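You operate a simulated robot arm through the tools that you are given. There is no shell and no other tool.

Carry out the task below with a simulated robot arm. There is one attempt and no reset: what you move stays moved.

## Task
Wind the sled out, scour the track clean and wind it back in.
Fine: use the yellow scourer and put it back. What is to be rubbed or washed off counts as gone when no trace of it is left.

Only the result counts: the job must be done as asked and must still hold three seconds after the hand-in. Knocking over, shifting, dropping, spilling or breaking anything else fails it.

## Robot
A 7-joint arm with a two-finger parallel gripper, fixed in place. Base frame: the origin is on the floor under the middle of its stand, x ahead of it, y to its left, z up; the work surface is at about z = 820. Lengths are in mm, angles in degrees, forces in N, time in s.
With the tool pointing down near the work surface it reaches from about 300 to 700 mm from the base axis. Its first joint turns from -66.0 to 66.0 degrees. Payload 1.57 kg.
Tool frame: the origin (TCP) lies between the finger pads and is the grasp point; the fingertips stand 30 mm ahead of it; z points along the fingers, y is the line along which they close. The gripper opens to 110 mm. The fingers are 24 mm wide and 12 mm thick; the gripper's body (48 by 112 mm) begins 78 mm behind the TCP.
Orientation is that of the tool frame in the base frame, as a unit quaternion [x, y, z, w]. With the fingers straight down and closing along the base's y, the tool's x points along the base's -x, its y along +y and its z along -z.

## Interface
- The arm moves only by the tool arm_command. Its argument "steps" is a list of rows, each an object (a shift or turn left out is 0, a gripper value left out holds the last) with "linear": the shift along the tool's x, y, z in m, a list of three; "rotation": the turn, a rotation vector about the tool's x, y, z in rad, a list of three; "grip": the gripper command, from -1 (fully open) to 1 (shut), values between in proportion. In form: [{"linear": [tx, ty, tz], "rotation": [rx, ry, rz], "grip": grip}, ...]. A call has 1 to 20 rows; each row is the pose to reach, as a shift and turn from the pose commanded when the call began, along the tool's axes at that moment. A row lasts 0.2 s, in which the tool goes at most 50 mm and 8.6 degrees; a call with a longer step from one row to the next is refused whole, and so is a gripper value outside its range. Where a pose cannot be reached the arm comes as near as it can. A force on the tool above 40 N (or 10 N above the force at the start of the call, whichever is more), or a blocked arm, ends the call early, and 0.2 s more pass. Each finger travels about 108 mm/s and halts on what it meets, pressing with about 29 N; the grip force reading is that of the motor and also rises with nothing between the fingers. The clock runs only during rows and for 0.2 s after the last one: add rows that repeat a pose to give the fingers time. The reply holds the time, the measured pose of the TCP, the force on the tool along the base axes, the opening and the grip force, in the units named above and with some noise, with the torque about the TCP (base axes, N m) and any sound that the robot's microphone picked up.
- Cameras (640 x 400 px; columns grow to the right, rows downward): "scene" is fixed at [173.7, -404.2, 1418.6]; the picture's right is [0.73, -0.68, 0.00], its down [-0.43, -0.46, -0.78] and it looks along [0.53, 0.57, -0.62] (base axes); focal length 338 px, centre (320, 200). "wrist" rides on the gripper at [70, 16, -141] in the tool frame; the picture's right is [-0.23, 0.97, 0.00], its down [-0.86, -0.20, -0.48] and it looks along [-0.47, -0.11, 0.88] (tool axes); focal length 222 px, centre (320, 200). There is no depth. A picture from a camera that has moved, and an enlarged one, comes with that camera's place and axes in the base frame and with its lens. The place of the scene camera against the robot may be out by one fixed shift of up to 25 mm in any direction.
- grab_frame(camera): a new picture of that camera. It takes no simulated time.
- inspect(camera, box): a new picture of the part [left, top, right, bottom] of that camera's present view, enlarged. It takes no simulated time.
- finish_job(): hands the job in; it is judged then, once.

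Places have to be worked out from the pictures, the camera data and where the tool is seen. Open the gripper and draw the arm clear of the work before you hand the job in, unless the task says otherwise.

The tools are called after "Request:" by a JSON object that holds its "op" and its "data". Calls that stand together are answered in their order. arm_command: Moves the arm, as the interface text tells. Its arguments: {"type":"object","properties":{"steps":{"type":"array"}},"required":["steps"]} The other tools are called the same way: grab_frame (camera) takes a picture; inspect (camera, box) takes an enlarged picture of a part of a camera's view; finish_job () hands the job in.

At the start:

```text
clock: 0.0
eef_pos: [456.2, 43.5, 1136.6]
orientation: [-0.001, 1.0, -0.001, 0.0]
contact_force: [0.3, -0.6, 0.1]
ft_torque: [0.0, 0.01, -0.02]
gripper_width: 109.9
gripper_force: 0.1
```

scene: 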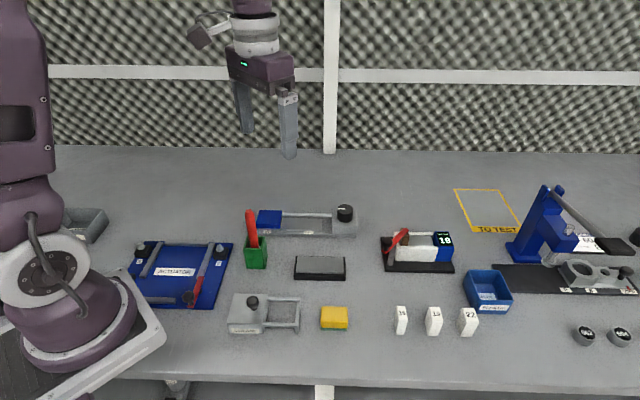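
wrist: 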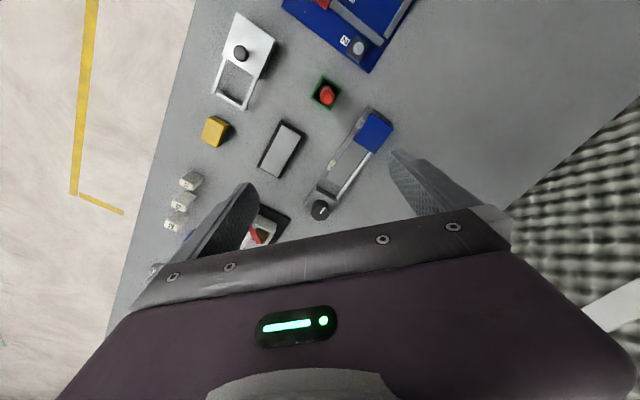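

I see several fixtures: a linear stage with a blue block and a black knob, and a grey slide with a knob. I'll enlarge these to identify the sled, the track and the scourer.

Request:
{"op": "inspect", "data": {"camera": "scene", "box": [220, 180, 380, 280]}}

Request:
{"op": "inspect", "data": {"camera": "scene", "box": [210, 270, 370, 370]}}

Request:
{"op": "inspect", "data": {"camera": "wrist", "box": [180, 0, 420, 150]}}

Request:
{"op": "inspect", "data": {"camera": "wrist", "box": [240, 80, 440, 240]}}

Request:
{"op": "inspect", "data": {"camera": "scene", "box": [360, 200, 520, 300]}}

```text
4.00 times, centred on (300, 230) of scene
camera zoom: at [173.7, -404.2, 1418.6], right [0.73, -0.68, 0.0], down [-0.43, -0.46, -0.78], along [0.53, 0.57, -0.62], focal length 1350 px, centre (400, 80)
```

zoom: 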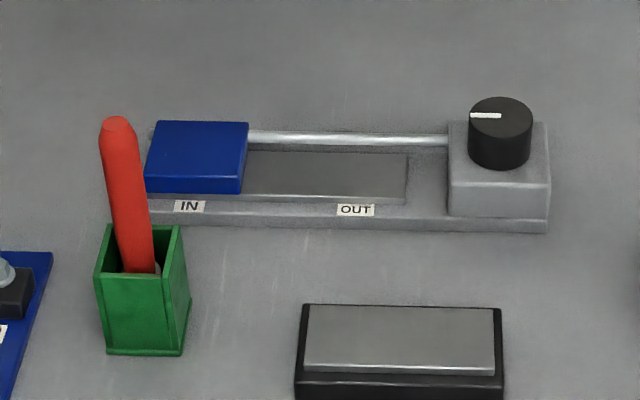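

```text
4.00 times, centred on (290, 320) of scene
camera zoom: at [173.7, -404.2, 1418.6], right [0.73, -0.68, 0.0], down [-0.43, -0.46, -0.78], along [0.53, 0.57, -0.62], focal length 1350 px, centre (440, -280)
```

zoom: 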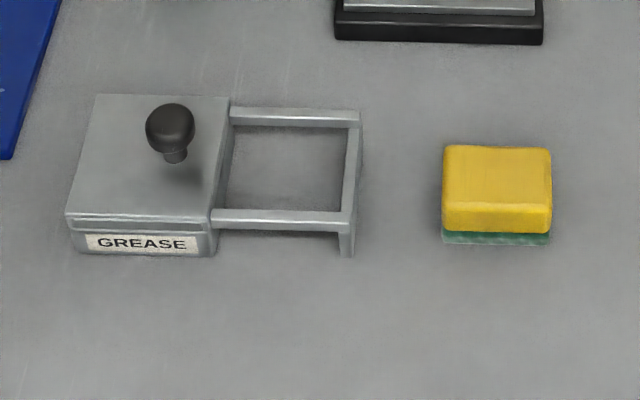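

```text
2.67 times, centred on (300, 75) of wrist
camera zoom: at [387.3, 59.4, 1278.4], right [0.23, 0.97, 0.0], down [0.86, -0.2, 0.48], along [0.47, -0.11, -0.88], focal length 592 px, centre (373, 533)
```

zoom: 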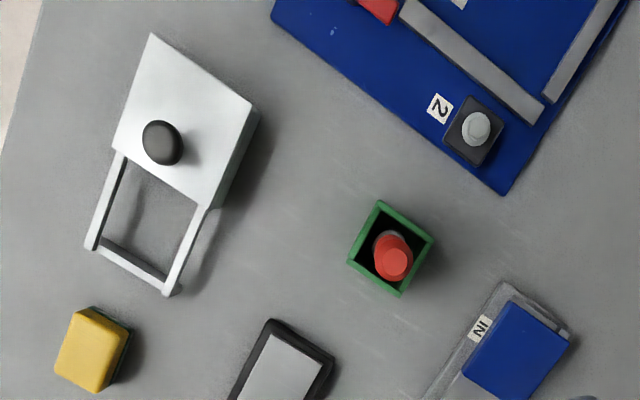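

```text
2.50 times, centred on (340, 160) of wrist
camera zoom: at [387.3, 59.4, 1278.4], right [0.23, 0.97, 0.0], down [0.86, -0.2, 0.48], along [0.47, -0.11, -0.88], focal length 555 px, centre (270, 300)
```

zoom: 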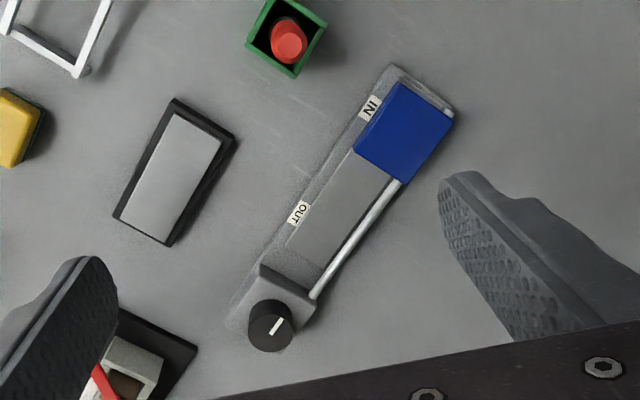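

```text
4.00 times, centred on (440, 250) of scene
camera zoom: at [173.7, -404.2, 1418.6], right [0.73, -0.68, 0.0], down [-0.43, -0.46, -0.78], along [0.53, 0.57, -0.62], focal length 1350 px, centre (-160, 0)
```

zoom: 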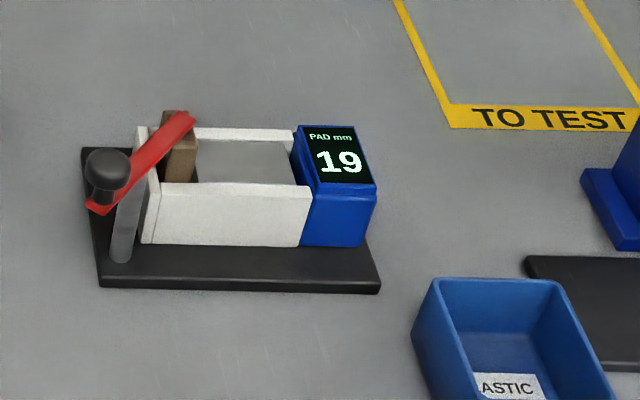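

The blue sled sits at IN on a 45° stage with a knob at the far end, and the yellow scourer with its green pad lies near (425, -150). I'll shift the arm sideways and a little lower for a second viewpoint so I can triangulate.

Request:
{"op": "arm_command", "data": {"steps": [{"linear": [0.005, -0.03, 0.02]}, {"linear": [0.01, -0.06, 0.04]}, {"linear": [0.015, -0.09, 0.06]}, {"linear": [0.02, -0.12, 0.08]}, {"linear": [0.02, -0.12, 0.08]}]}}

Request:
{"op": "grab_frame", "data": {"camera": "wrist"}}

Request:
{"op": "inspect", "data": {"camera": "wrist", "box": [300, 20, 500, 145]}}

Request:
{"op": "inspect", "data": {"camera": "wrist", "box": [200, 20, 400, 145]}}

```text
clock: 1.2
eef_pos: [436.1, -78.5, 1056.2]
orientation: [-0.001, 1.0, 0.0, 0.0]
contact_force: [-0.5, -0.6, 0.3]
ft_torque: [-0.01, 0.0, 0.03]
gripper_width: 110.1
gripper_force: 0.0
```

```text
taken
camera wrist: at [367.0, -60.0, 1197.8], right [0.23, 0.97, 0.0], down [0.86, -0.2, 0.48], along [0.47, -0.11, -0.88], focal length 222 px, centre (320, 200)
```

wrist: 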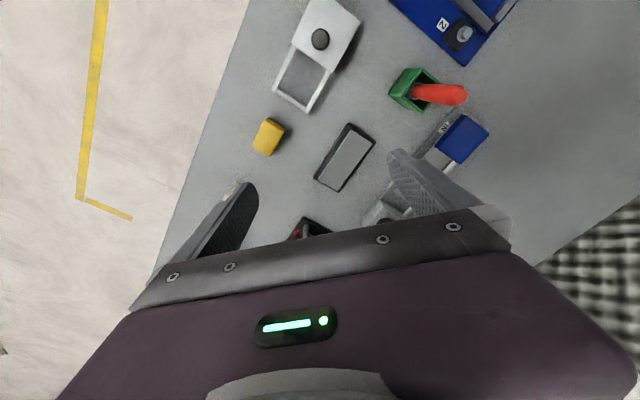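

```text
3.20 times, centred on (400, 82) of wrist
camera zoom: at [367.0, -60.0, 1197.8], right [0.23, 0.97, 0.0], down [0.86, -0.2, 0.48], along [0.47, -0.11, -0.88], focal length 711 px, centre (64, 576)
```

zoom: 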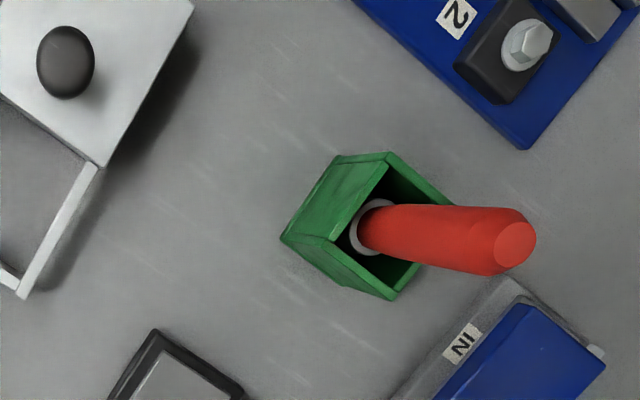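

```text
3.20 times, centred on (300, 82) of wrist
camera zoom: at [367.0, -60.0, 1197.8], right [0.23, 0.97, 0.0], down [0.86, -0.2, 0.48], along [0.47, -0.11, -0.88], focal length 711 px, centre (384, 576)
```

zoom: 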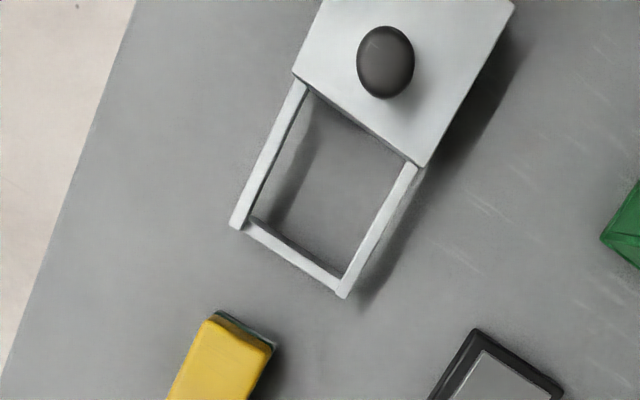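

Triangulating the two views puts the sled top near z≈855 and the tall red handle's tip at about (411, 65, 967). I'll move over the stage, staying above that handle, to see the track and knob up close.

Request:
{"op": "arm_command", "data": {"steps": [{"linear": [-0.016, 0.035, 0.0]}, {"linear": [-0.032, 0.07, 0.0]}, {"linear": [-0.048, 0.105, 0.01]}, {"linear": [-0.064, 0.138, 0.03]}, {"linear": [-0.064, 0.138, 0.046]}, {"linear": [-0.064, 0.138, 0.046]}]}}

Request:
{"op": "grab_frame", "data": {"camera": "wrist"}}

Request:
{"op": "inspect", "data": {"camera": "wrist", "box": [230, 60, 430, 220]}}

```text
clock: 2.6
eef_pos: [501.0, 60.9, 1010.2]
orientation: [0.0, 1.0, 0.0, -0.001]
contact_force: [0.2, -0.5, -0.1]
ft_torque: [0.02, 0.01, 0.0]
gripper_width: 110.0
gripper_force: 0.1
```

```text
taken
camera wrist: at [430.7, 77.7, 1151.9], right [0.23, 0.97, 0.0], down [0.86, -0.2, 0.48], along [0.47, -0.11, -0.88], focal length 222 px, centre (320, 200)
```

wrist: 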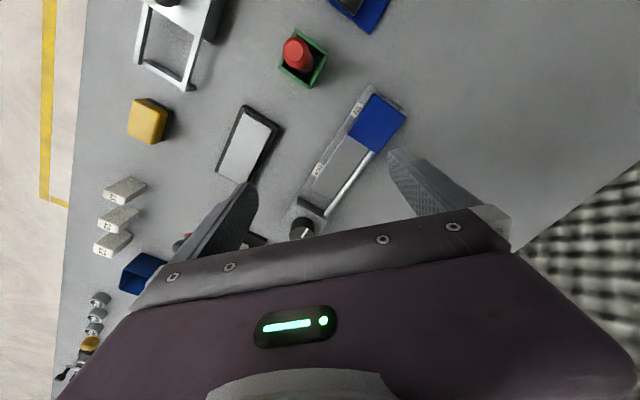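

```text
2.50 times, centred on (330, 140) of wrist
camera zoom: at [430.7, 77.7, 1151.9], right [0.23, 0.97, 0.0], down [0.86, -0.2, 0.48], along [0.47, -0.11, -0.88], focal length 555 px, centre (295, 350)
```

zoom: 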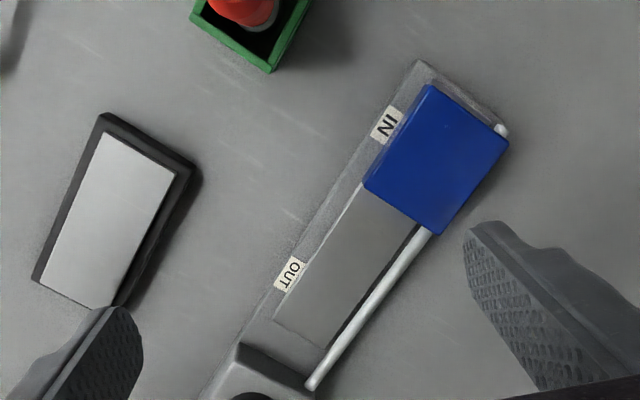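

The track is the darker strip beside the rod. I'll enlarge it further to check its height relative to the rail and rod and look for soiling.

Request:
{"op": "inspect", "data": {"camera": "wrist", "box": [320, 80, 420, 160]}}

Request:
{"op": "inspect", "data": {"camera": "wrist", "box": [270, 130, 390, 230]}}

Request:
{"op": "inspect", "data": {"camera": "scene", "box": [250, 195, 310, 245]}}

Request:
{"op": "inspect", "data": {"camera": "scene", "box": [305, 195, 365, 245]}}

Request:
{"op": "inspect", "data": {"camera": "scene", "box": [310, 295, 360, 340]}}

```text
5.00 times, centred on (370, 120) of wrist
camera zoom: at [430.7, 77.7, 1151.9], right [0.23, 0.97, 0.0], down [0.86, -0.2, 0.48], along [0.47, -0.11, -0.88], focal length 1111 px, centre (70, 600)
```

zoom: 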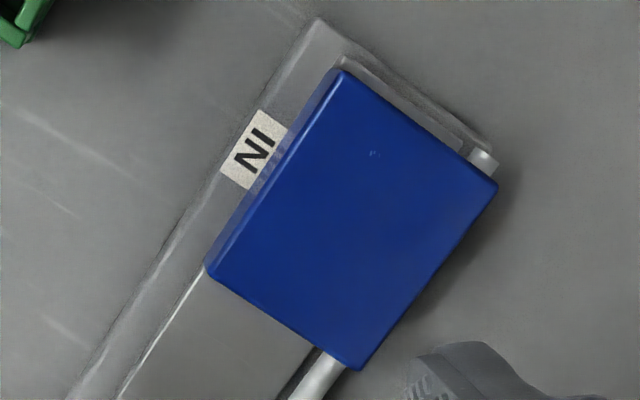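

```text
4.00 times, centred on (330, 180) of wrist
camera zoom: at [430.7, 77.7, 1151.9], right [0.23, 0.97, 0.0], down [0.86, -0.2, 0.48], along [0.47, -0.11, -0.88], focal length 888 px, centre (280, 280)
```

zoom: 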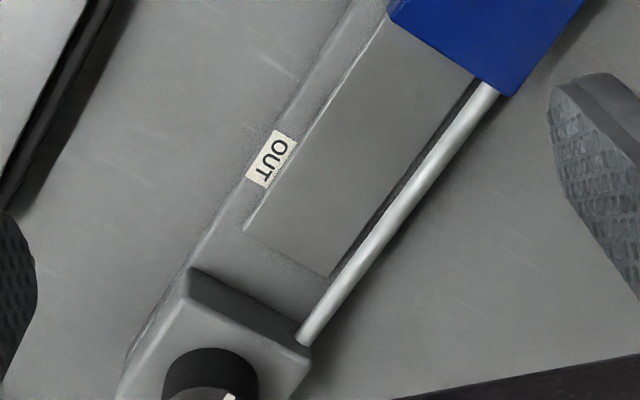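

```text
8.00 times, centred on (280, 220) of scene
camera zoom: at [173.7, -404.2, 1418.6], right [0.73, -0.68, 0.0], down [-0.43, -0.46, -0.78], along [0.53, 0.57, -0.62], focal length 2701 px, centre (640, 40)
```

zoom: 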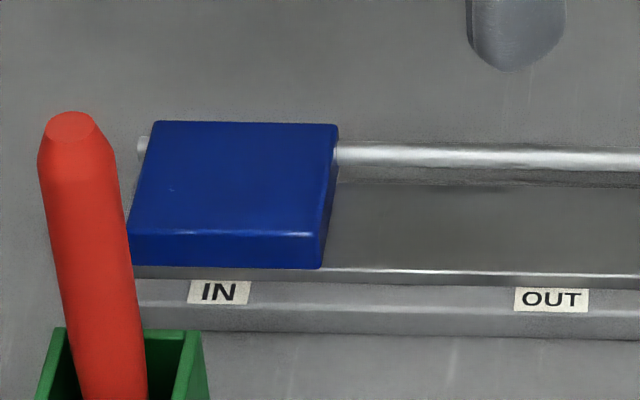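

```text
8.00 times, centred on (335, 220) of scene
camera zoom: at [173.7, -404.2, 1418.6], right [0.73, -0.68, 0.0], down [-0.43, -0.46, -0.78], along [0.53, 0.57, -0.62], focal length 2701 px, centre (200, 40)
```

zoom: 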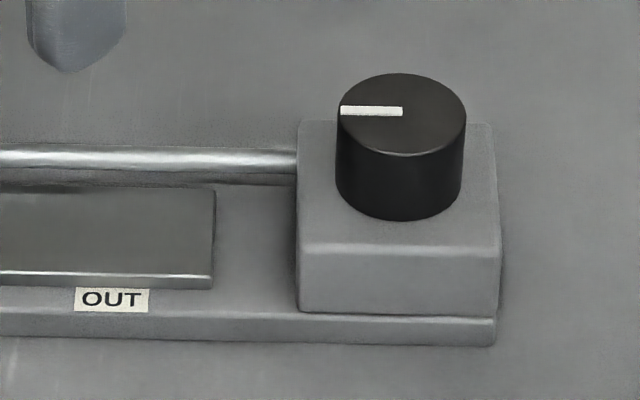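

```text
8.89 times, centred on (335, 318) of scene
camera zoom: at [173.7, -404.2, 1418.6], right [0.73, -0.68, 0.0], down [-0.43, -0.46, -0.78], along [0.53, 0.57, -0.62], focal length 3001 px, centre (187, -844)
```

zoom: 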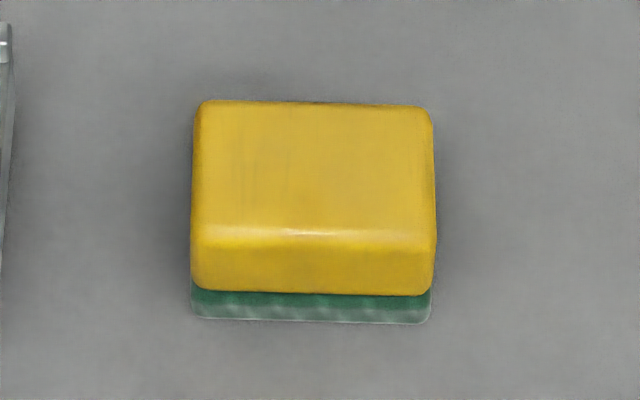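

The track is a thin raised plate with the rod alongside; no soiling is visible on the exposed part, so it is likely under the sled. I'll go over toward the knob to locate it accurately.

Request:
{"op": "arm_command", "data": {"steps": [{"linear": [-0.03, -0.02, 0.015]}, {"linear": [-0.06, -0.04, 0.03]}, {"linear": [-0.06, -0.04, 0.03]}]}}

Request:
{"op": "grab_frame", "data": {"camera": "wrist"}}

Request:
{"op": "inspect", "data": {"camera": "wrist", "box": [250, 100, 410, 220]}}

```text
clock: 3.4
eef_pos: [560.9, 18.9, 980.0]
orientation: [0.0, 1.0, 0.0, -0.001]
contact_force: [0.1, 0.0, 0.3]
ft_torque: [0.01, -0.01, -0.03]
gripper_width: 110.0
gripper_force: 0.1
```

```text
taken
camera wrist: at [491.4, 34.9, 1121.9], right [0.23, 0.97, 0.0], down [0.86, -0.2, 0.48], along [0.47, -0.11, -0.88], focal length 222 px, centre (320, 200)
```

wrist: 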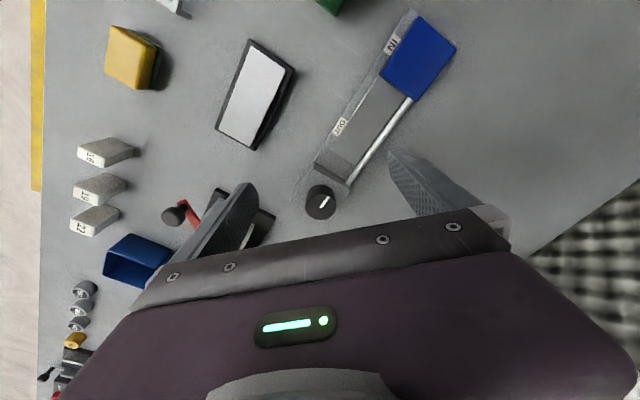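

```text
3.33 times, centred on (330, 160) of wrist
camera zoom: at [491.4, 34.9, 1121.9], right [0.23, 0.97, 0.0], down [0.86, -0.2, 0.48], along [0.47, -0.11, -0.88], focal length 740 px, centre (287, 333)
```

zoom: 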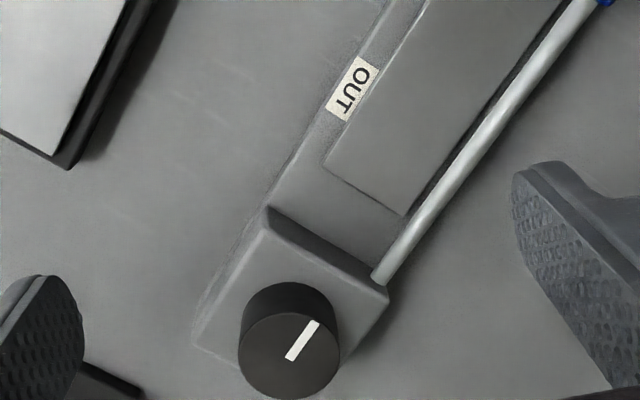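

Those rays are too parallel to give the knob height. I'll turn the tool 45° about its axis, which lines the camera up with the stage, and take a view from the other side.

Request:
{"op": "arm_command", "data": {"steps": [{"rotation": [0, 0, 0.14]}, {"rotation": [0, 0, 0.28]}, {"rotation": [0, 0, 0.42]}, {"rotation": [0, 0, 0.56]}, {"rotation": [0, 0, 0.68]}, {"rotation": [0, 0, 0.785]}, {"rotation": [0, 0, 0.785]}]}}

Request:
{"op": "grab_frame", "data": {"camera": "wrist"}}

Request:
{"op": "inspect", "data": {"camera": "wrist", "box": [220, 80, 420, 220]}}

```text
clock: 5.0
eef_pos: [560.3, 20.5, 980.1]
orientation: [0.382, 0.924, 0.0, 0.0]
contact_force: [0.4, -0.3, -0.4]
ft_torque: [0.0, 0.01, 0.0]
gripper_width: 110.1
gripper_force: 0.1
```

```text
taken
camera wrist: at [523.5, 81.8, 1122.6], right [0.85, 0.53, 0.0], down [0.46, -0.75, 0.48], along [0.25, -0.41, -0.88], focal length 222 px, centre (320, 200)
```

wrist: 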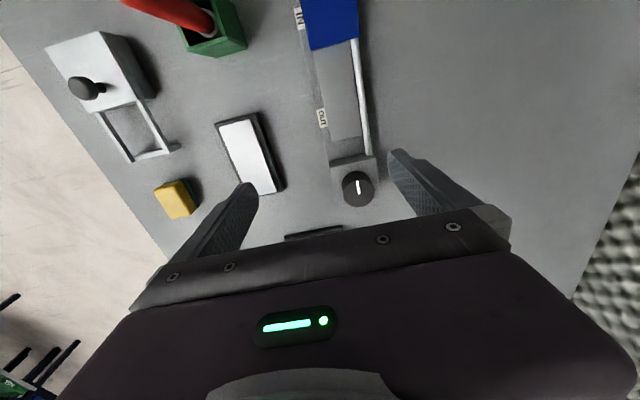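

```text
2.86 times, centred on (320, 150) of wrist
camera zoom: at [523.5, 81.8, 1122.6], right [0.85, 0.53, 0.0], down [0.46, -0.75, 0.48], along [0.25, -0.41, -0.88], focal length 635 px, centre (320, 343)
```

zoom: 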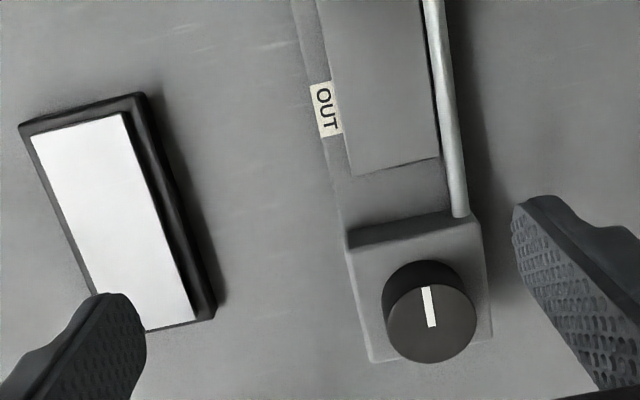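

Combining these views puts the knob top centre near (628, 3, 879), with a diameter of about 39 mm and its base at about 855. I'll move straight above it and check the alignment.

Request:
{"op": "arm_command", "data": {"steps": [{"linear": [-0.02, 0.012, 0.0]}, {"linear": [-0.04, 0.024, 0.01]}, {"linear": [-0.06, 0.036, 0.025]}, {"linear": [-0.06, 0.036, 0.04]}, {"linear": [-0.06, 0.036, 0.04]}]}}

Request:
{"op": "grab_frame", "data": {"camera": "wrist"}}

Request:
{"op": "inspect", "data": {"camera": "scene", "box": [280, 130, 420, 250]}}

Request:
{"op": "inspect", "data": {"camera": "wrist", "box": [220, 80, 420, 220]}}

```text
clock: 6.2
eef_pos: [627.7, 4.2, 939.7]
orientation: [0.382, 0.924, 0.0, 0.0]
contact_force: [0.3, -0.4, -0.3]
ft_torque: [0.0, 0.0, 0.0]
gripper_width: 109.9
gripper_force: 0.0
```

```text
taken
camera wrist: at [591.2, 65.1, 1082.0], right [0.85, 0.53, 0.0], down [0.46, -0.75, 0.48], along [0.25, -0.41, -0.88], focal length 222 px, centre (320, 200)
```

wrist: 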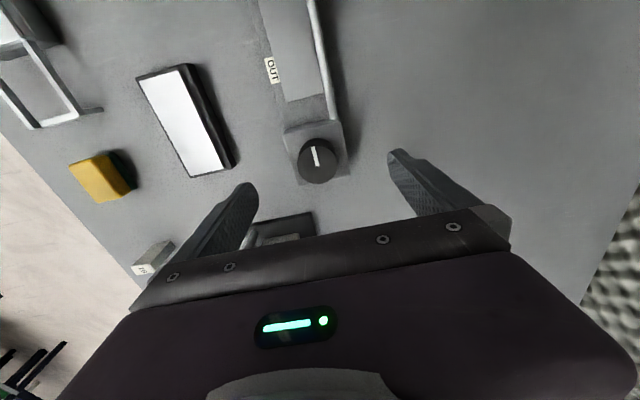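

```text
3.33 times, centred on (350, 190) of scene
camera zoom: at [173.7, -404.2, 1418.6], right [0.73, -0.68, 0.0], down [-0.43, -0.46, -0.78], along [0.53, 0.57, -0.62], focal length 1125 px, centre (220, 233)
```

zoom: 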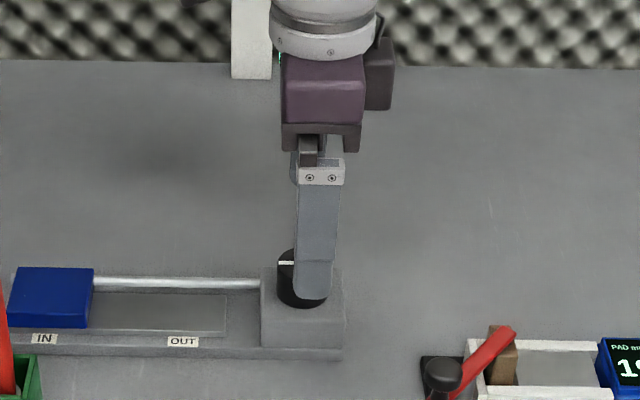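

```text
2.86 times, centred on (320, 150) of wrist
camera zoom: at [591.2, 65.1, 1082.0], right [0.85, 0.53, 0.0], down [0.46, -0.75, 0.48], along [0.25, -0.41, -0.88], focal length 635 px, centre (320, 343)
```

zoom: 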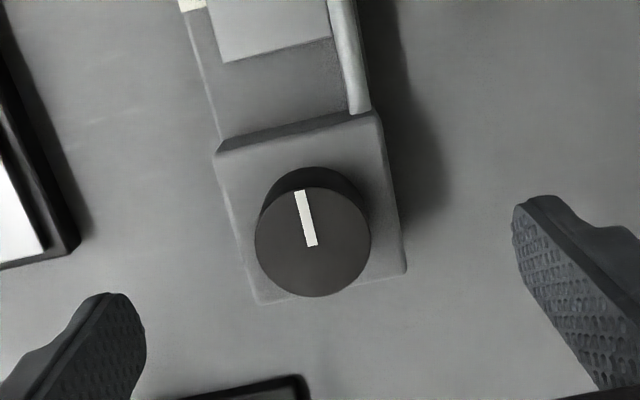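

The tool is centred on the knob, whose centre I read as (627, 3). I'll narrow the gripper, descend until the tips are about 7 mm above the block, and close on the knob.

Request:
{"op": "arm_command", "data": {"steps": [{"grip": -0.15}, {"grip": -0.15}, {"linear": [0, 0, 0.015], "grip": -0.15}, {"linear": [0, 0, 0.03], "grip": -0.15}, {"linear": [0, 0, 0.04], "grip": -0.15}, {"linear": [0, 0, 0.047], "grip": -0.15}, {"linear": [0, 0, 0.047], "grip": -0.15}]}}

Request:
{"op": "inspect", "data": {"camera": "scene", "box": [280, 130, 420, 250]}}

Request:
{"op": "inspect", "data": {"camera": "wrist", "box": [220, 80, 420, 220]}}

```text
clock: 7.8
eef_pos: [627.8, 4.3, 894.8]
orientation: [0.381, 0.924, 0.001, -0.001]
contact_force: [-0.1, -0.2, 0.3]
ft_torque: [-0.02, 0.0, -0.01]
gripper_width: 63.5
gripper_force: 0.0
```

```text
3.33 times, centred on (350, 190) of scene
camera zoom: at [173.7, -404.2, 1418.6], right [0.73, -0.68, 0.0], down [-0.43, -0.46, -0.78], along [0.53, 0.57, -0.62], focal length 1125 px, centre (220, 233)
```

zoom: 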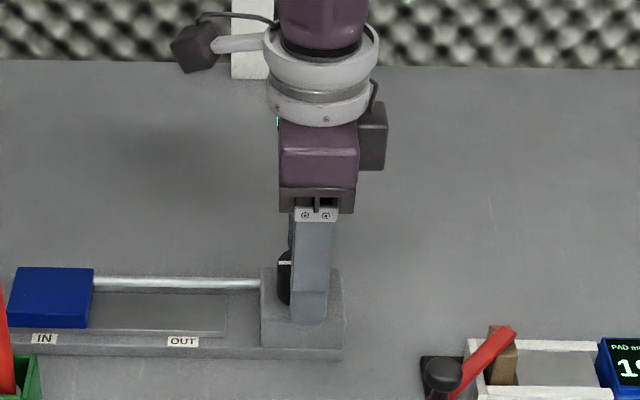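

```text
2.86 times, centred on (320, 150) of wrist
camera zoom: at [591.0, 64.9, 1036.1], right [0.85, 0.53, 0.0], down [0.46, -0.75, 0.48], along [0.25, -0.41, -0.88], focal length 635 px, centre (320, 343)
```

zoom: 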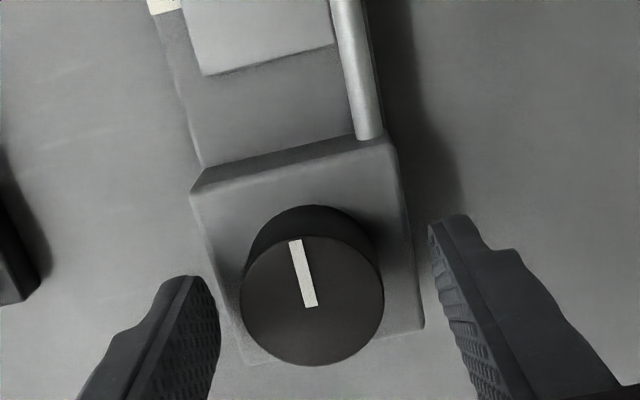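

The fingers straddle the knob with clearance. I'll close on it now.

Request:
{"op": "arm_command", "data": {"steps": [{"grip": 1}, {"grip": 1}, {"grip": 1}]}}

Request:
{"op": "inspect", "data": {"camera": "wrist", "box": [220, 80, 420, 220]}}

```text
clock: 8.6
eef_pos: [626.9, 2.9, 893.7]
orientation: [0.383, 0.924, -0.001, -0.001]
contact_force: [-14.2, -10.4, 1.7]
ft_torque: [0.24, 0.1, 0.02]
gripper_width: 37.4
gripper_force: 43.6
```

```text
2.86 times, centred on (320, 150) of wrist
camera zoom: at [590.4, 63.9, 1036.1], right [0.85, 0.53, 0.0], down [0.47, -0.74, 0.48], along [0.25, -0.41, -0.88], focal length 635 px, centre (320, 343)
```

zoom: 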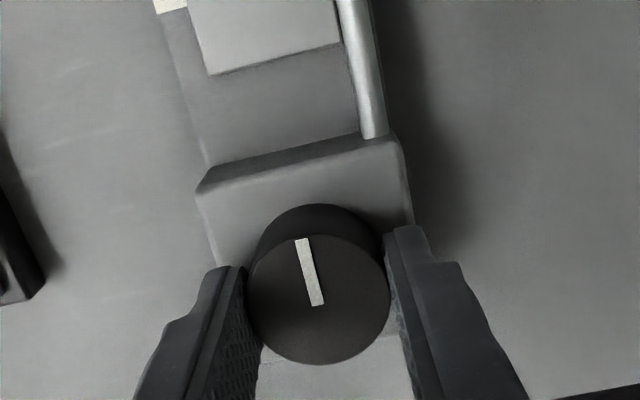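

The grip holds with an opening of 37.4 mm, but about 17 N of side load shows I'm roughly 2 mm off along the closing axis. I'll trim that out before turning.

Request:
{"op": "arm_command", "data": {"steps": [{"linear": [0, -0.001, 0], "grip": 1}, {"linear": [0, -0.002, 0], "grip": 1}, {"linear": [0, -0.002, 0], "grip": 1}]}}

```text
clock: 9.4
eef_pos: [628.4, 1.8, 894.2]
orientation: [0.382, 0.924, 0.001, 0.0]
contact_force: [-4.6, -3.0, 3.8]
ft_torque: [-0.66, 0.5, -0.07]
gripper_width: 37.5
gripper_force: 43.5
```

The side load is down to about 5 N. I'll trim slightly more and try a test turn of about 29° clockwise (seen from above) to see which way the sled moves.

Request:
{"op": "arm_command", "data": {"steps": [{"linear": [0, -0.0006, 0], "grip": 1}, {"linear": [0, -0.0006, 0], "rotation": [0, 0, 0.1], "grip": 1}, {"linear": [0, -0.0006, 0], "rotation": [0, 0, 0.2], "grip": 1}, {"linear": [0, -0.0006, 0], "rotation": [0, 0, 0.3], "grip": 1}, {"linear": [0, -0.0006, 0], "rotation": [0, 0, 0.4], "grip": 1}, {"linear": [0, -0.0006, 0], "rotation": [0, 0, 0.5], "grip": 1}, {"linear": [0, -0.0006, 0], "rotation": [0, 0, 0.5], "grip": 1}]}}

Request:
{"op": "inspect", "data": {"camera": "wrist", "box": [220, 80, 420, 220]}}

Request:
{"op": "inspect", "data": {"camera": "scene", "box": [240, 180, 380, 270]}}

```text
clock: 11.0
eef_pos: [626.5, 1.8, 893.3]
orientation: [0.6, 0.8, 0.001, 0.0]
contact_force: [3.5, 0.0, 16.8]
ft_torque: [0.12, 0.49, -0.04]
gripper_width: 37.5
gripper_force: 43.5
```

```text
2.86 times, centred on (320, 150) of wrist
camera zoom: at [622.5, 73.9, 1036.0], right [1.0, 0.06, 0.0], down [0.05, -0.88, 0.48], along [0.03, -0.48, -0.88], focal length 635 px, centre (320, 343)
```

zoom: 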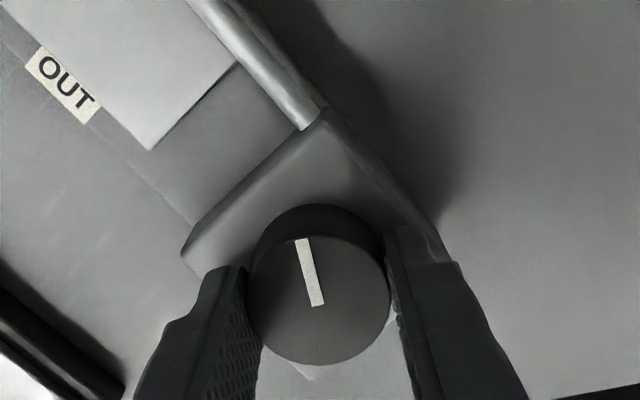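

```text
4.44 times, centred on (310, 225) of scene
camera zoom: at [173.5, -404.2, 1418.6], right [0.73, -0.68, 0.0], down [-0.43, -0.46, -0.78], along [0.53, 0.57, -0.62], focal length 1500 px, centre (364, 89)
```

zoom: 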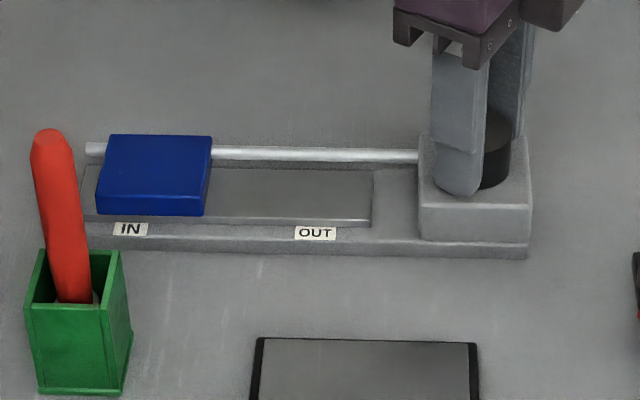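

The knob turned with the gripper, and the sled moved out about 9 mm, so clockwise is OUT and the full travel is about one turn. I'll keep turning clockwise and see how far the wrist goes.

Request:
{"op": "arm_command", "data": {"steps": [{"linear": [0, 0, -0.0005], "rotation": [0, 0, 0.1], "grip": 1}, {"linear": [0, 0, -0.0005], "rotation": [0, 0, 0.2], "grip": 1}, {"linear": [0, 0, -0.0005], "rotation": [0, 0, 0.3], "grip": 1}, {"linear": [0, 0, -0.0005], "rotation": [0, 0, 0.4], "grip": 1}, {"linear": [0, 0, -0.0005], "rotation": [0, 0, 0.5], "grip": 1}, {"linear": [0, 0, -0.0005], "rotation": [0, 0, 0.6], "grip": 1}, {"linear": [0, 0, -0.0005], "rotation": [0, 0, 0.7], "grip": 1}, {"linear": [0, 0, -0.0005], "rotation": [0, 0, 0.7], "grip": 1}]}}

Request:
{"op": "inspect", "data": {"camera": "scene", "box": [240, 180, 380, 270]}}

```text
clock: 12.8
eef_pos: [625.0, 2.2, 894.8]
orientation: [0.838, 0.546, -0.002, -0.001]
contact_force: [-19.9, -4.3, 9.6]
ft_torque: [0.25, -0.07, 0.04]
gripper_width: 37.6
gripper_force: 44.3
```

```text
4.44 times, centred on (310, 225) of scene
camera zoom: at [173.0, -404.3, 1418.6], right [0.73, -0.68, 0.0], down [-0.43, -0.46, -0.78], along [0.53, 0.57, -0.62], focal length 1500 px, centre (364, 89)
```

zoom: 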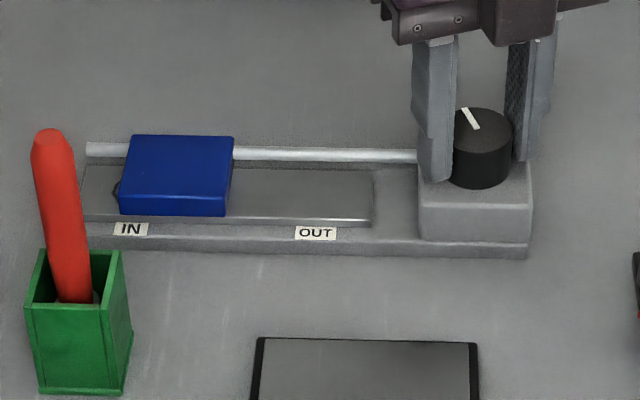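

Rotation is working, at about 18 mm of sled travel per radian, but a 20 N side load puts the knob centre nearer (624, 4). I'll recentre and rise 2 mm off the block before turning on.

Request:
{"op": "arm_command", "data": {"steps": [{"linear": [0.0003, -0.0012, -0.001], "grip": 1}, {"linear": [0.0007, -0.0025, -0.0015], "grip": 1}, {"linear": [0.0007, -0.0025, -0.0015], "grip": 1}]}}

```text
clock: 13.6
eef_pos: [626.3, 2.5, 894.6]
orientation: [0.837, 0.547, 0.0, 0.002]
contact_force: [7.0, -17.7, -30.1]
ft_torque: [-0.24, 0.31, -0.02]
gripper_width: 37.7
gripper_force: 44.1
```

The forces flipped sign, so I overshot. The zero-force point is about (+0.5, -2.0, -1.1) mm from here, so I'll apply that correction.

Request:
{"op": "arm_command", "data": {"steps": [{"linear": [-0.0008, 0.0006, 0.0006], "grip": 1}, {"linear": [-0.0016, 0.0012, 0.0011], "grip": 1}, {"linear": [-0.0016, 0.0012, 0.0011], "grip": 1}]}}

```text
clock: 14.4
eef_pos: [625.2, 3.8, 894.7]
orientation: [0.837, 0.547, 0.0, 0.001]
contact_force: [2.9, -10.8, -24.3]
ft_torque: [-1.11, -0.34, -0.02]
gripper_width: 37.6
gripper_force: 43.5
```

Residual load remains from stick-slip, so I'll open and re-close here to relax it.

Request:
{"op": "arm_command", "data": {"steps": [{"grip": -0.15}, {"grip": -0.15}]}}

Request:
{"op": "inspect", "data": {"camera": "wrist", "box": [220, 80, 420, 220]}}

```text
clock: 15.0
eef_pos: [623.9, 2.2, 895.2]
orientation: [0.837, 0.547, 0.002, 0.0]
contact_force: [-0.1, -0.2, -0.1]
ft_torque: [-0.02, -0.01, -0.04]
gripper_width: 62.8
gripper_force: 0.0
```

```text
2.86 times, centred on (320, 150) of wrist
camera zoom: at [668.1, 60.1, 1036.9], right [0.8, -0.6, 0.0], down [-0.53, -0.7, 0.48], along [-0.29, -0.38, -0.88], focal length 635 px, centre (320, 343)
```

zoom: 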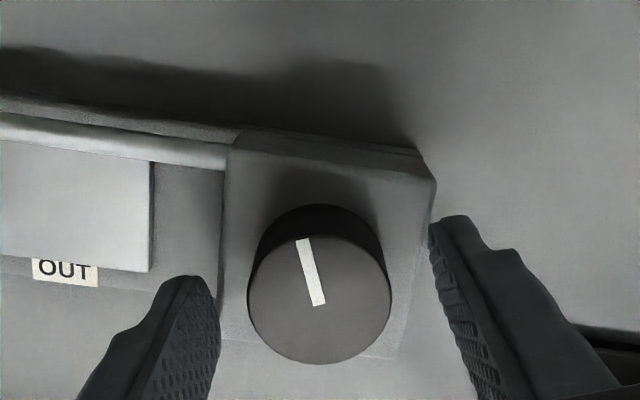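

Free of load the TCP is at (623.9, 2.2), and combining the views puts the knob axis at about (624.5, 3.9) with its top at about 884. I'll lift clear, recentre, and turn back to get a long stroke for the remaining 4.3 rad or so.

Request:
{"op": "arm_command", "data": {"steps": [{"linear": [0.0018, 0, -0.015], "grip": -0.15}, {"linear": [0.0018, 0, -0.032], "grip": -0.15}, {"linear": [0.0018, 0, -0.032], "rotation": [0, 0, -0.145], "grip": -0.15}, {"linear": [0.0018, 0, -0.032], "rotation": [0, 0, -0.29], "grip": -0.15}, {"linear": [0.0018, 0, -0.032], "rotation": [0, 0, -0.435], "grip": -0.15}, {"linear": [0.0018, 0, -0.032], "rotation": [0, 0, -0.58], "grip": -0.15}, {"linear": [0.0018, 0, -0.032], "rotation": [0, 0, -0.725], "grip": -0.15}, {"linear": [0.0018, 0, -0.032], "rotation": [0, 0, -0.87], "grip": -0.15}, {"linear": [0.0018, 0, -0.032], "rotation": [0, 0, -1.015], "grip": -0.15}, {"linear": [0.0018, 0, -0.032], "rotation": [0, 0, -1.16], "grip": -0.15}, {"linear": [0.0018, 0, -0.032], "rotation": [0, 0, -1.305], "grip": -0.15}, {"linear": [0.0018, 0, -0.032], "rotation": [0, 0, -1.45], "grip": -0.15}, {"linear": [0.0018, 0, -0.032], "rotation": [0, 0, -1.595], "grip": -0.15}, {"linear": [0.0018, 0, -0.032], "rotation": [0, 0, -1.74], "grip": -0.15}, {"linear": [0.0018, 0, -0.032], "rotation": [0, 0, -1.885], "grip": -0.15}, {"linear": [0.0018, 0, -0.032], "rotation": [0, 0, -2.03], "grip": -0.15}, {"linear": [0.0018, 0, -0.032], "rotation": [0, 0, -2.175], "grip": -0.15}, {"linear": [0.0018, 0, -0.032], "rotation": [0, 0, -2.32], "grip": -0.15}, {"linear": [0.0018, 0, -0.032], "rotation": [0, 0, -2.465], "grip": -0.15}, {"linear": [0.0018, 0, -0.032], "rotation": [0, 0, -2.465], "grip": -0.15}]}}

Request:
{"op": "inspect", "data": {"camera": "wrist", "box": [220, 80, 420, 220]}}

Request:
{"op": "grab_frame", "data": {"camera": "scene"}}

```text
clock: 19.2
eef_pos: [625.2, 3.8, 927.7]
orientation: [-0.24, 0.971, 0.0, 0.0]
contact_force: [0.1, 0.4, -0.5]
ft_torque: [-0.02, 0.0, 0.04]
gripper_width: 63.3
gripper_force: 0.0
```

```text
2.86 times, centred on (320, 150) of wrist
camera zoom: at [557.1, -14.0, 1068.6], right [-0.25, 0.97, 0.0], down [0.85, 0.22, 0.48], along [0.46, 0.12, -0.88], focal length 635 px, centre (320, 343)
```

zoom: 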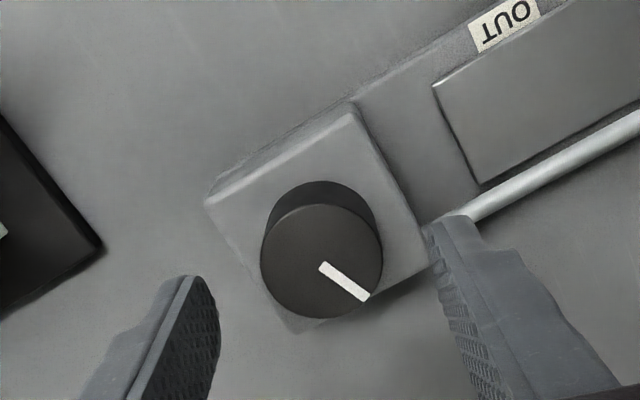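

```text
taken
```

scene: 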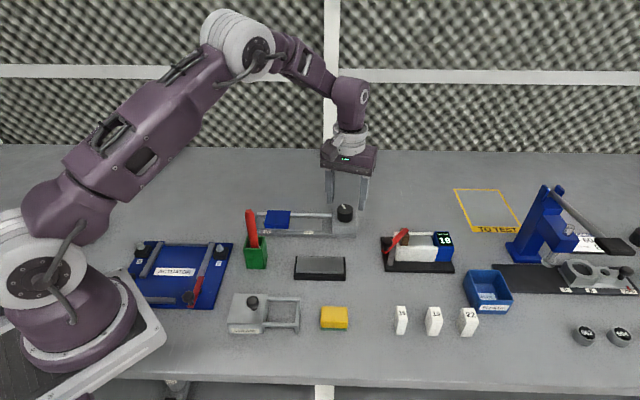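

At θ≈-28° the knob reads (625.7, 3.9), so I'm centred. I'll rotate further back to find out how much range is available.

Request:
{"op": "arm_command", "data": {"steps": [{"rotation": [0, 0, -0.145]}, {"rotation": [0, 0, -0.29]}, {"rotation": [0, 0, -0.435]}, {"rotation": [0, 0, -0.58]}, {"rotation": [0, 0, -0.725]}, {"rotation": [0, 0, -0.87]}, {"rotation": [0, 0, -1.015]}, {"rotation": [0, 0, -1.16]}, {"rotation": [0, 0, -1.305]}, {"rotation": [0, 0, -1.45]}, {"rotation": [0, 0, -1.595]}, {"rotation": [0, 0, -1.74]}, {"rotation": [0, 0, -1.84]}, {"rotation": [0, 0, -1.84]}]}}

Request:
{"op": "inspect", "data": {"camera": "wrist", "box": [220, 80, 420, 220]}}

```text
clock: 22.2
eef_pos: [626.4, 2.2, 926.6]
orientation: [0.917, -0.398, 0.0, -0.001]
contact_force: [-1.1, 1.3, 0.7]
ft_torque: [0.0, -0.01, -0.02]
gripper_width: 63.5
gripper_force: 0.1
```

```text
2.86 times, centred on (320, 150) of wrist
camera zoom: at [661.6, -58.2, 1068.4], right [-0.87, -0.5, 0.0], down [-0.44, 0.76, 0.48], along [-0.24, 0.41, -0.88], focal length 635 px, centre (320, 343)
```

zoom: 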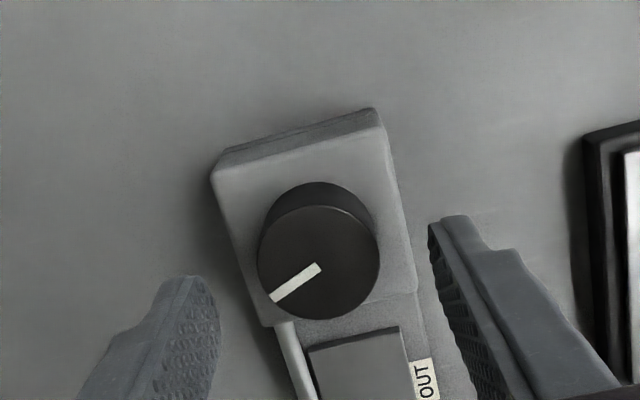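

The range spans at least -133° to +114°, and the knob is still at (625.8, 4.0). I'll descend, grip and check the load.

Request:
{"op": "arm_command", "data": {"steps": [{"linear": [0, 0, 0.016], "grip": -0.15}, {"linear": [0, 0, 0.032], "grip": -0.15}, {"linear": [0, 0, 0.032], "grip": -0.15}, {"linear": [0, 0, 0.032], "grip": 1}, {"linear": [0, 0, 0.032], "grip": 1}, {"linear": [0, 0, 0.032], "grip": 1}]}}

Request:
{"op": "inspect", "data": {"camera": "wrist", "box": [220, 80, 420, 220]}}

```text
clock: 23.6
eef_pos: [625.2, 4.6, 894.9]
orientation: [0.917, -0.399, -0.001, 0.001]
contact_force: [-1.1, -0.3, -4.0]
ft_torque: [-0.26, -0.34, 0.01]
gripper_width: 37.7
gripper_force: 43.5
```

```text
2.86 times, centred on (320, 150) of wrist
camera zoom: at [661.4, -57.1, 1037.0], right [-0.87, -0.5, 0.0], down [-0.44, 0.76, 0.48], along [-0.24, 0.42, -0.88], focal length 635 px, centre (320, 343)
```

zoom: 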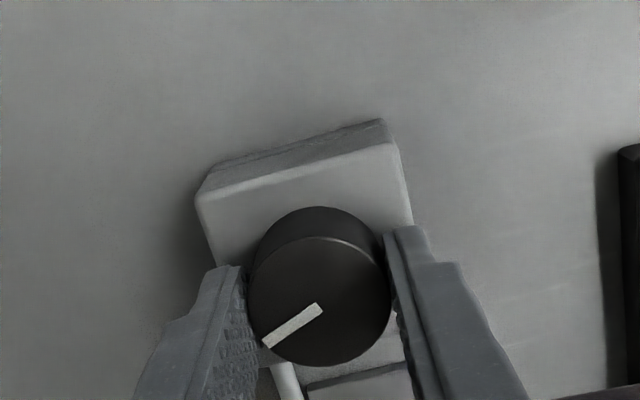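

The grip now has almost no side load (about 1 N), so the centring is good. I'll wind clockwise a long stroke and watch the sled.

Request:
{"op": "arm_command", "data": {"steps": [{"rotation": [0, 0, 0.1], "grip": 1}, {"rotation": [0, 0, 0.2], "grip": 1}, {"rotation": [0, 0, 0.3], "grip": 1}, {"rotation": [0, 0, 0.4], "grip": 1}, {"rotation": [0, 0, 0.5], "grip": 1}, {"rotation": [0, 0, 0.6], "grip": 1}, {"rotation": [0, 0, 0.7], "grip": 1}, {"rotation": [0, 0, 0.8], "grip": 1}, {"rotation": [0, 0, 0.9], "grip": 1}, {"rotation": [0, 0, 1.0], "grip": 1}, {"rotation": [0, 0, 1.1], "grip": 1}, {"rotation": [0, 0, 1.2], "grip": 1}, {"rotation": [0, 0, 1.3], "grip": 1}, {"rotation": [0, 0, 1.4], "grip": 1}, {"rotation": [0, 0, 1.5], "grip": 1}, {"rotation": [0, 0, 1.5], "grip": 1}]}}

Request:
{"op": "inspect", "data": {"camera": "scene", "box": [240, 180, 380, 270]}}

```text
clock: 27.0
eef_pos: [626.1, 4.0, 895.4]
orientation: [-0.398, 0.917, 0.0, 0.001]
contact_force: [9.3, 16.0, 9.9]
ft_torque: [1.09, -0.42, -0.04]
gripper_width: 37.8
gripper_force: 43.9
```

```text
4.44 times, centred on (310, 225) of scene
camera zoom: at [173.7, -403.8, 1418.7], right [0.73, -0.68, 0.0], down [-0.43, -0.46, -0.78], along [0.53, 0.57, -0.62], focal length 1500 px, centre (364, 89)
```

zoom: 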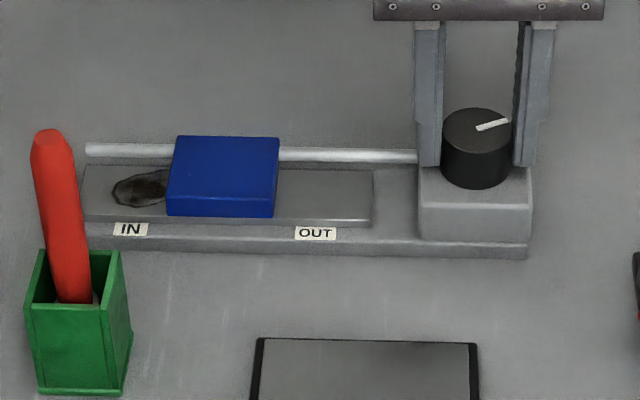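

The sled is moving out and has uncovered a dark stain at the IN end of the track. I'll keep winding while trimming 1 mm for the side load.

Request:
{"op": "arm_command", "data": {"steps": [{"linear": [-0.0005, 0, 0], "rotation": [0, 0, 0.1], "grip": 1}, {"linear": [-0.001, 0, 0], "rotation": [0, 0, 0.2], "grip": 1}, {"linear": [-0.001, 0, 0], "rotation": [0, 0, 0.3], "grip": 1}, {"linear": [-0.001, 0, 0], "rotation": [0, 0, 0.4], "grip": 1}, {"linear": [-0.001, 0, 0], "rotation": [0, 0, 0.5], "grip": 1}, {"linear": [-0.001, 0, 0], "rotation": [0, 0, 0.6], "grip": 1}, {"linear": [-0.001, 0, 0], "rotation": [0, 0, 0.7], "grip": 1}, {"linear": [-0.001, 0, 0], "rotation": [0, 0, 0.8], "grip": 1}, {"linear": [-0.001, 0, 0], "rotation": [0, 0, 0.9], "grip": 1}, {"linear": [-0.001, 0, 0], "rotation": [0, 0, 1.0], "grip": 1}, {"linear": [-0.001, 0, 0], "rotation": [0, 0, 1.1], "grip": 1}, {"linear": [-0.001, 0, 0], "rotation": [0, 0, 1.2], "grip": 1}, {"linear": [-0.001, 0, 0], "rotation": [0, 0, 1.3], "grip": 1}, {"linear": [-0.001, 0, 0], "rotation": [0, 0, 1.4], "grip": 1}, {"linear": [-0.001, 0, 0], "rotation": [0, 0, 1.4], "grip": 1}]}}

Request:
{"op": "inspect", "data": {"camera": "scene", "box": [240, 180, 380, 270]}}

```text
clock: 30.2
eef_pos: [626.6, 2.3, 894.6]
orientation: [0.286, 0.958, -0.001, 0.0]
contact_force: [6.6, -5.2, 24.4]
ft_torque: [-0.34, -0.39, -0.01]
gripper_width: 38.0
gripper_force: 43.7
```

```text
4.44 times, centred on (310, 225) of scene
camera zoom: at [173.3, -404.3, 1418.6], right [0.73, -0.68, 0.0], down [-0.43, -0.46, -0.78], along [0.53, 0.57, -0.62], focal length 1500 px, centre (364, 89)
```

zoom: 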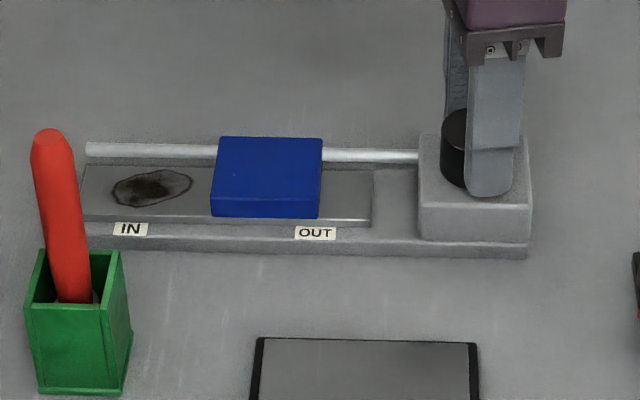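

The stain is fully exposed, and about 28 mm of travel remains to OUT. I'll continue clockwise and ease the vertical load slightly.

Request:
{"op": "arm_command", "data": {"steps": [{"linear": [0, 0, -0.0004], "rotation": [0, 0, 0.1], "grip": 1}, {"linear": [0, 0, -0.0006], "rotation": [0, 0, 0.2], "grip": 1}, {"linear": [0, 0, -0.0006], "rotation": [0, 0, 0.3], "grip": 1}, {"linear": [0, 0, -0.0006], "rotation": [0, 0, 0.4], "grip": 1}, {"linear": [0, 0, -0.0006], "rotation": [0, 0, 0.5], "grip": 1}, {"linear": [0, 0, -0.0006], "rotation": [0, 0, 0.6], "grip": 1}, {"linear": [0, 0, -0.0006], "rotation": [0, 0, 0.7], "grip": 1}, {"linear": [0, 0, -0.0006], "rotation": [0, 0, 0.8], "grip": 1}, {"linear": [0, 0, -0.0006], "rotation": [0, 0, 0.9], "grip": 1}, {"linear": [0, 0, -0.0006], "rotation": [0, 0, 1.0], "grip": 1}, {"linear": [0, 0, -0.0006], "rotation": [0, 0, 1.1], "grip": 1}, {"linear": [0, 0, -0.0006], "rotation": [0, 0, 1.2], "grip": 1}, {"linear": [0, 0, -0.0006], "rotation": [0, 0, 1.3], "grip": 1}, {"linear": [0, 0, -0.0006], "rotation": [0, 0, 1.3], "grip": 1}]}}

Request:
{"op": "inspect", "data": {"camera": "scene", "box": [240, 180, 380, 270]}}

```text
clock: 33.2
eef_pos: [625.4, 6.3, 894.9]
orientation: [0.807, 0.591, 0.001, -0.002]
contact_force: [-1.3, 1.0, 5.8]
ft_torque: [-0.37, 0.25, 0.64]
gripper_width: 37.8
gripper_force: 43.2
```

```text
4.44 times, centred on (310, 225) of scene
camera zoom: at [173.6, -404.1, 1418.6], right [0.73, -0.68, 0.0], down [-0.43, -0.46, -0.78], along [0.53, 0.57, -0.62], focal length 1500 px, centre (364, 89)
```

zoom: 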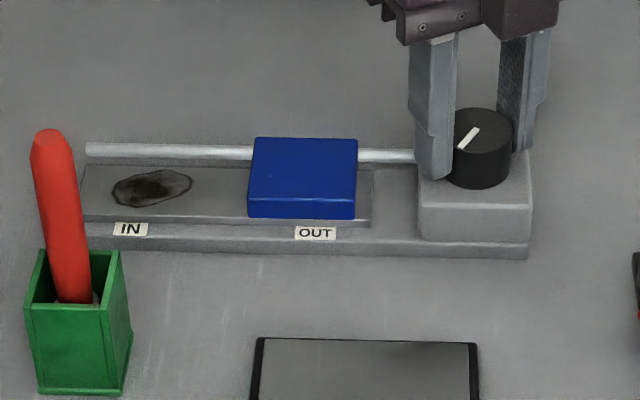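

A 0.64 N·m torque has appeared about the knob axis, which may be the end stop or the wrist. I'll look at the knob from the wrist camera to see whether it slipped.

Request:
{"op": "inspect", "data": {"camera": "wrist", "box": [220, 80, 420, 220]}}

Request:
{"op": "inspect", "data": {"camera": "scene", "box": [250, 195, 370, 250]}}

```text
2.86 times, centred on (320, 150) of wrist
camera zoom: at [663.6, 67.5, 1037.0], right [0.86, -0.51, 0.0], down [-0.45, -0.76, 0.48], along [-0.24, -0.41, -0.88], focal length 635 px, centre (320, 343)
```

zoom: 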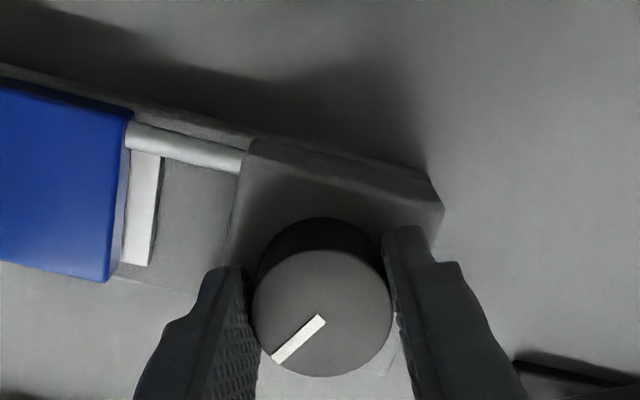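

```text
5.33 times, centred on (310, 222) of scene
camera zoom: at [173.6, -404.1, 1418.6], right [0.73, -0.68, 0.0], down [-0.43, -0.46, -0.78], along [0.53, 0.57, -0.62], focal length 1800 px, centre (373, 80)
```

zoom: 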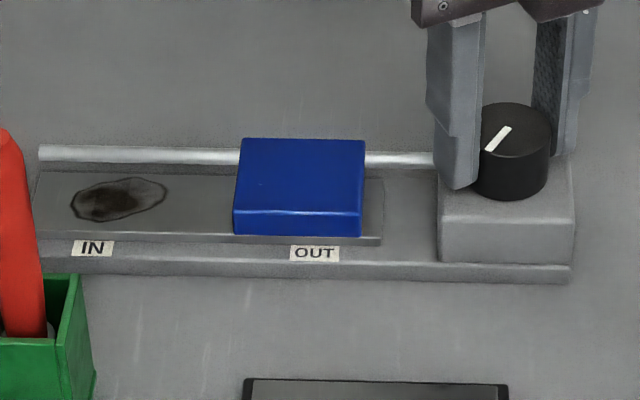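

The pointer slipped about 10° relative to the fingers at the end, so the sled has reached its OUT stop. I'll release, lift clear, and look at the stained track.

Request:
{"op": "arm_command", "data": {"steps": [{"rotation": [0, 0, -0.06], "grip": 1}, {"rotation": [0, 0, -0.06], "grip": -0.15}, {"rotation": [0, 0, -0.06], "grip": -0.15}, {"linear": [0, 0, -0.02], "rotation": [0, 0, -0.06], "grip": -0.15}, {"linear": [0, 0, -0.05], "rotation": [0, 0, -0.06], "grip": -0.15}, {"linear": [0, 0, -0.09], "rotation": [0, 0, -0.06], "grip": -0.15}, {"linear": [0, 0, -0.11], "rotation": [0, 0, -0.06], "grip": -0.15}, {"linear": [0, 0, -0.11], "rotation": [0, 0, -0.06], "grip": -0.15}]}}

Request:
{"op": "inspect", "data": {"camera": "scene", "box": [240, 180, 380, 270]}}

```text
clock: 35.0
eef_pos: [628.2, 3.7, 1005.2]
orientation: [0.789, 0.614, 0.0, 0.0]
contact_force: [0.2, 0.1, 0.3]
ft_torque: [0.01, 0.02, -0.02]
gripper_width: 63.2
gripper_force: 0.1
```

```text
4.44 times, centred on (310, 225) of scene
camera zoom: at [173.7, -404.2, 1418.6], right [0.73, -0.68, 0.0], down [-0.43, -0.46, -0.78], along [0.53, 0.57, -0.62], focal length 1500 px, centre (364, 89)
```

zoom: 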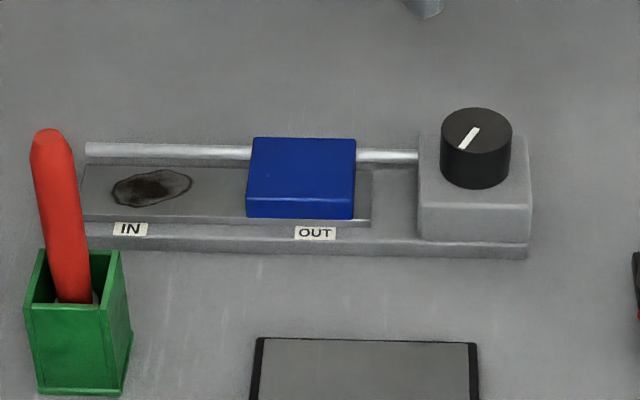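

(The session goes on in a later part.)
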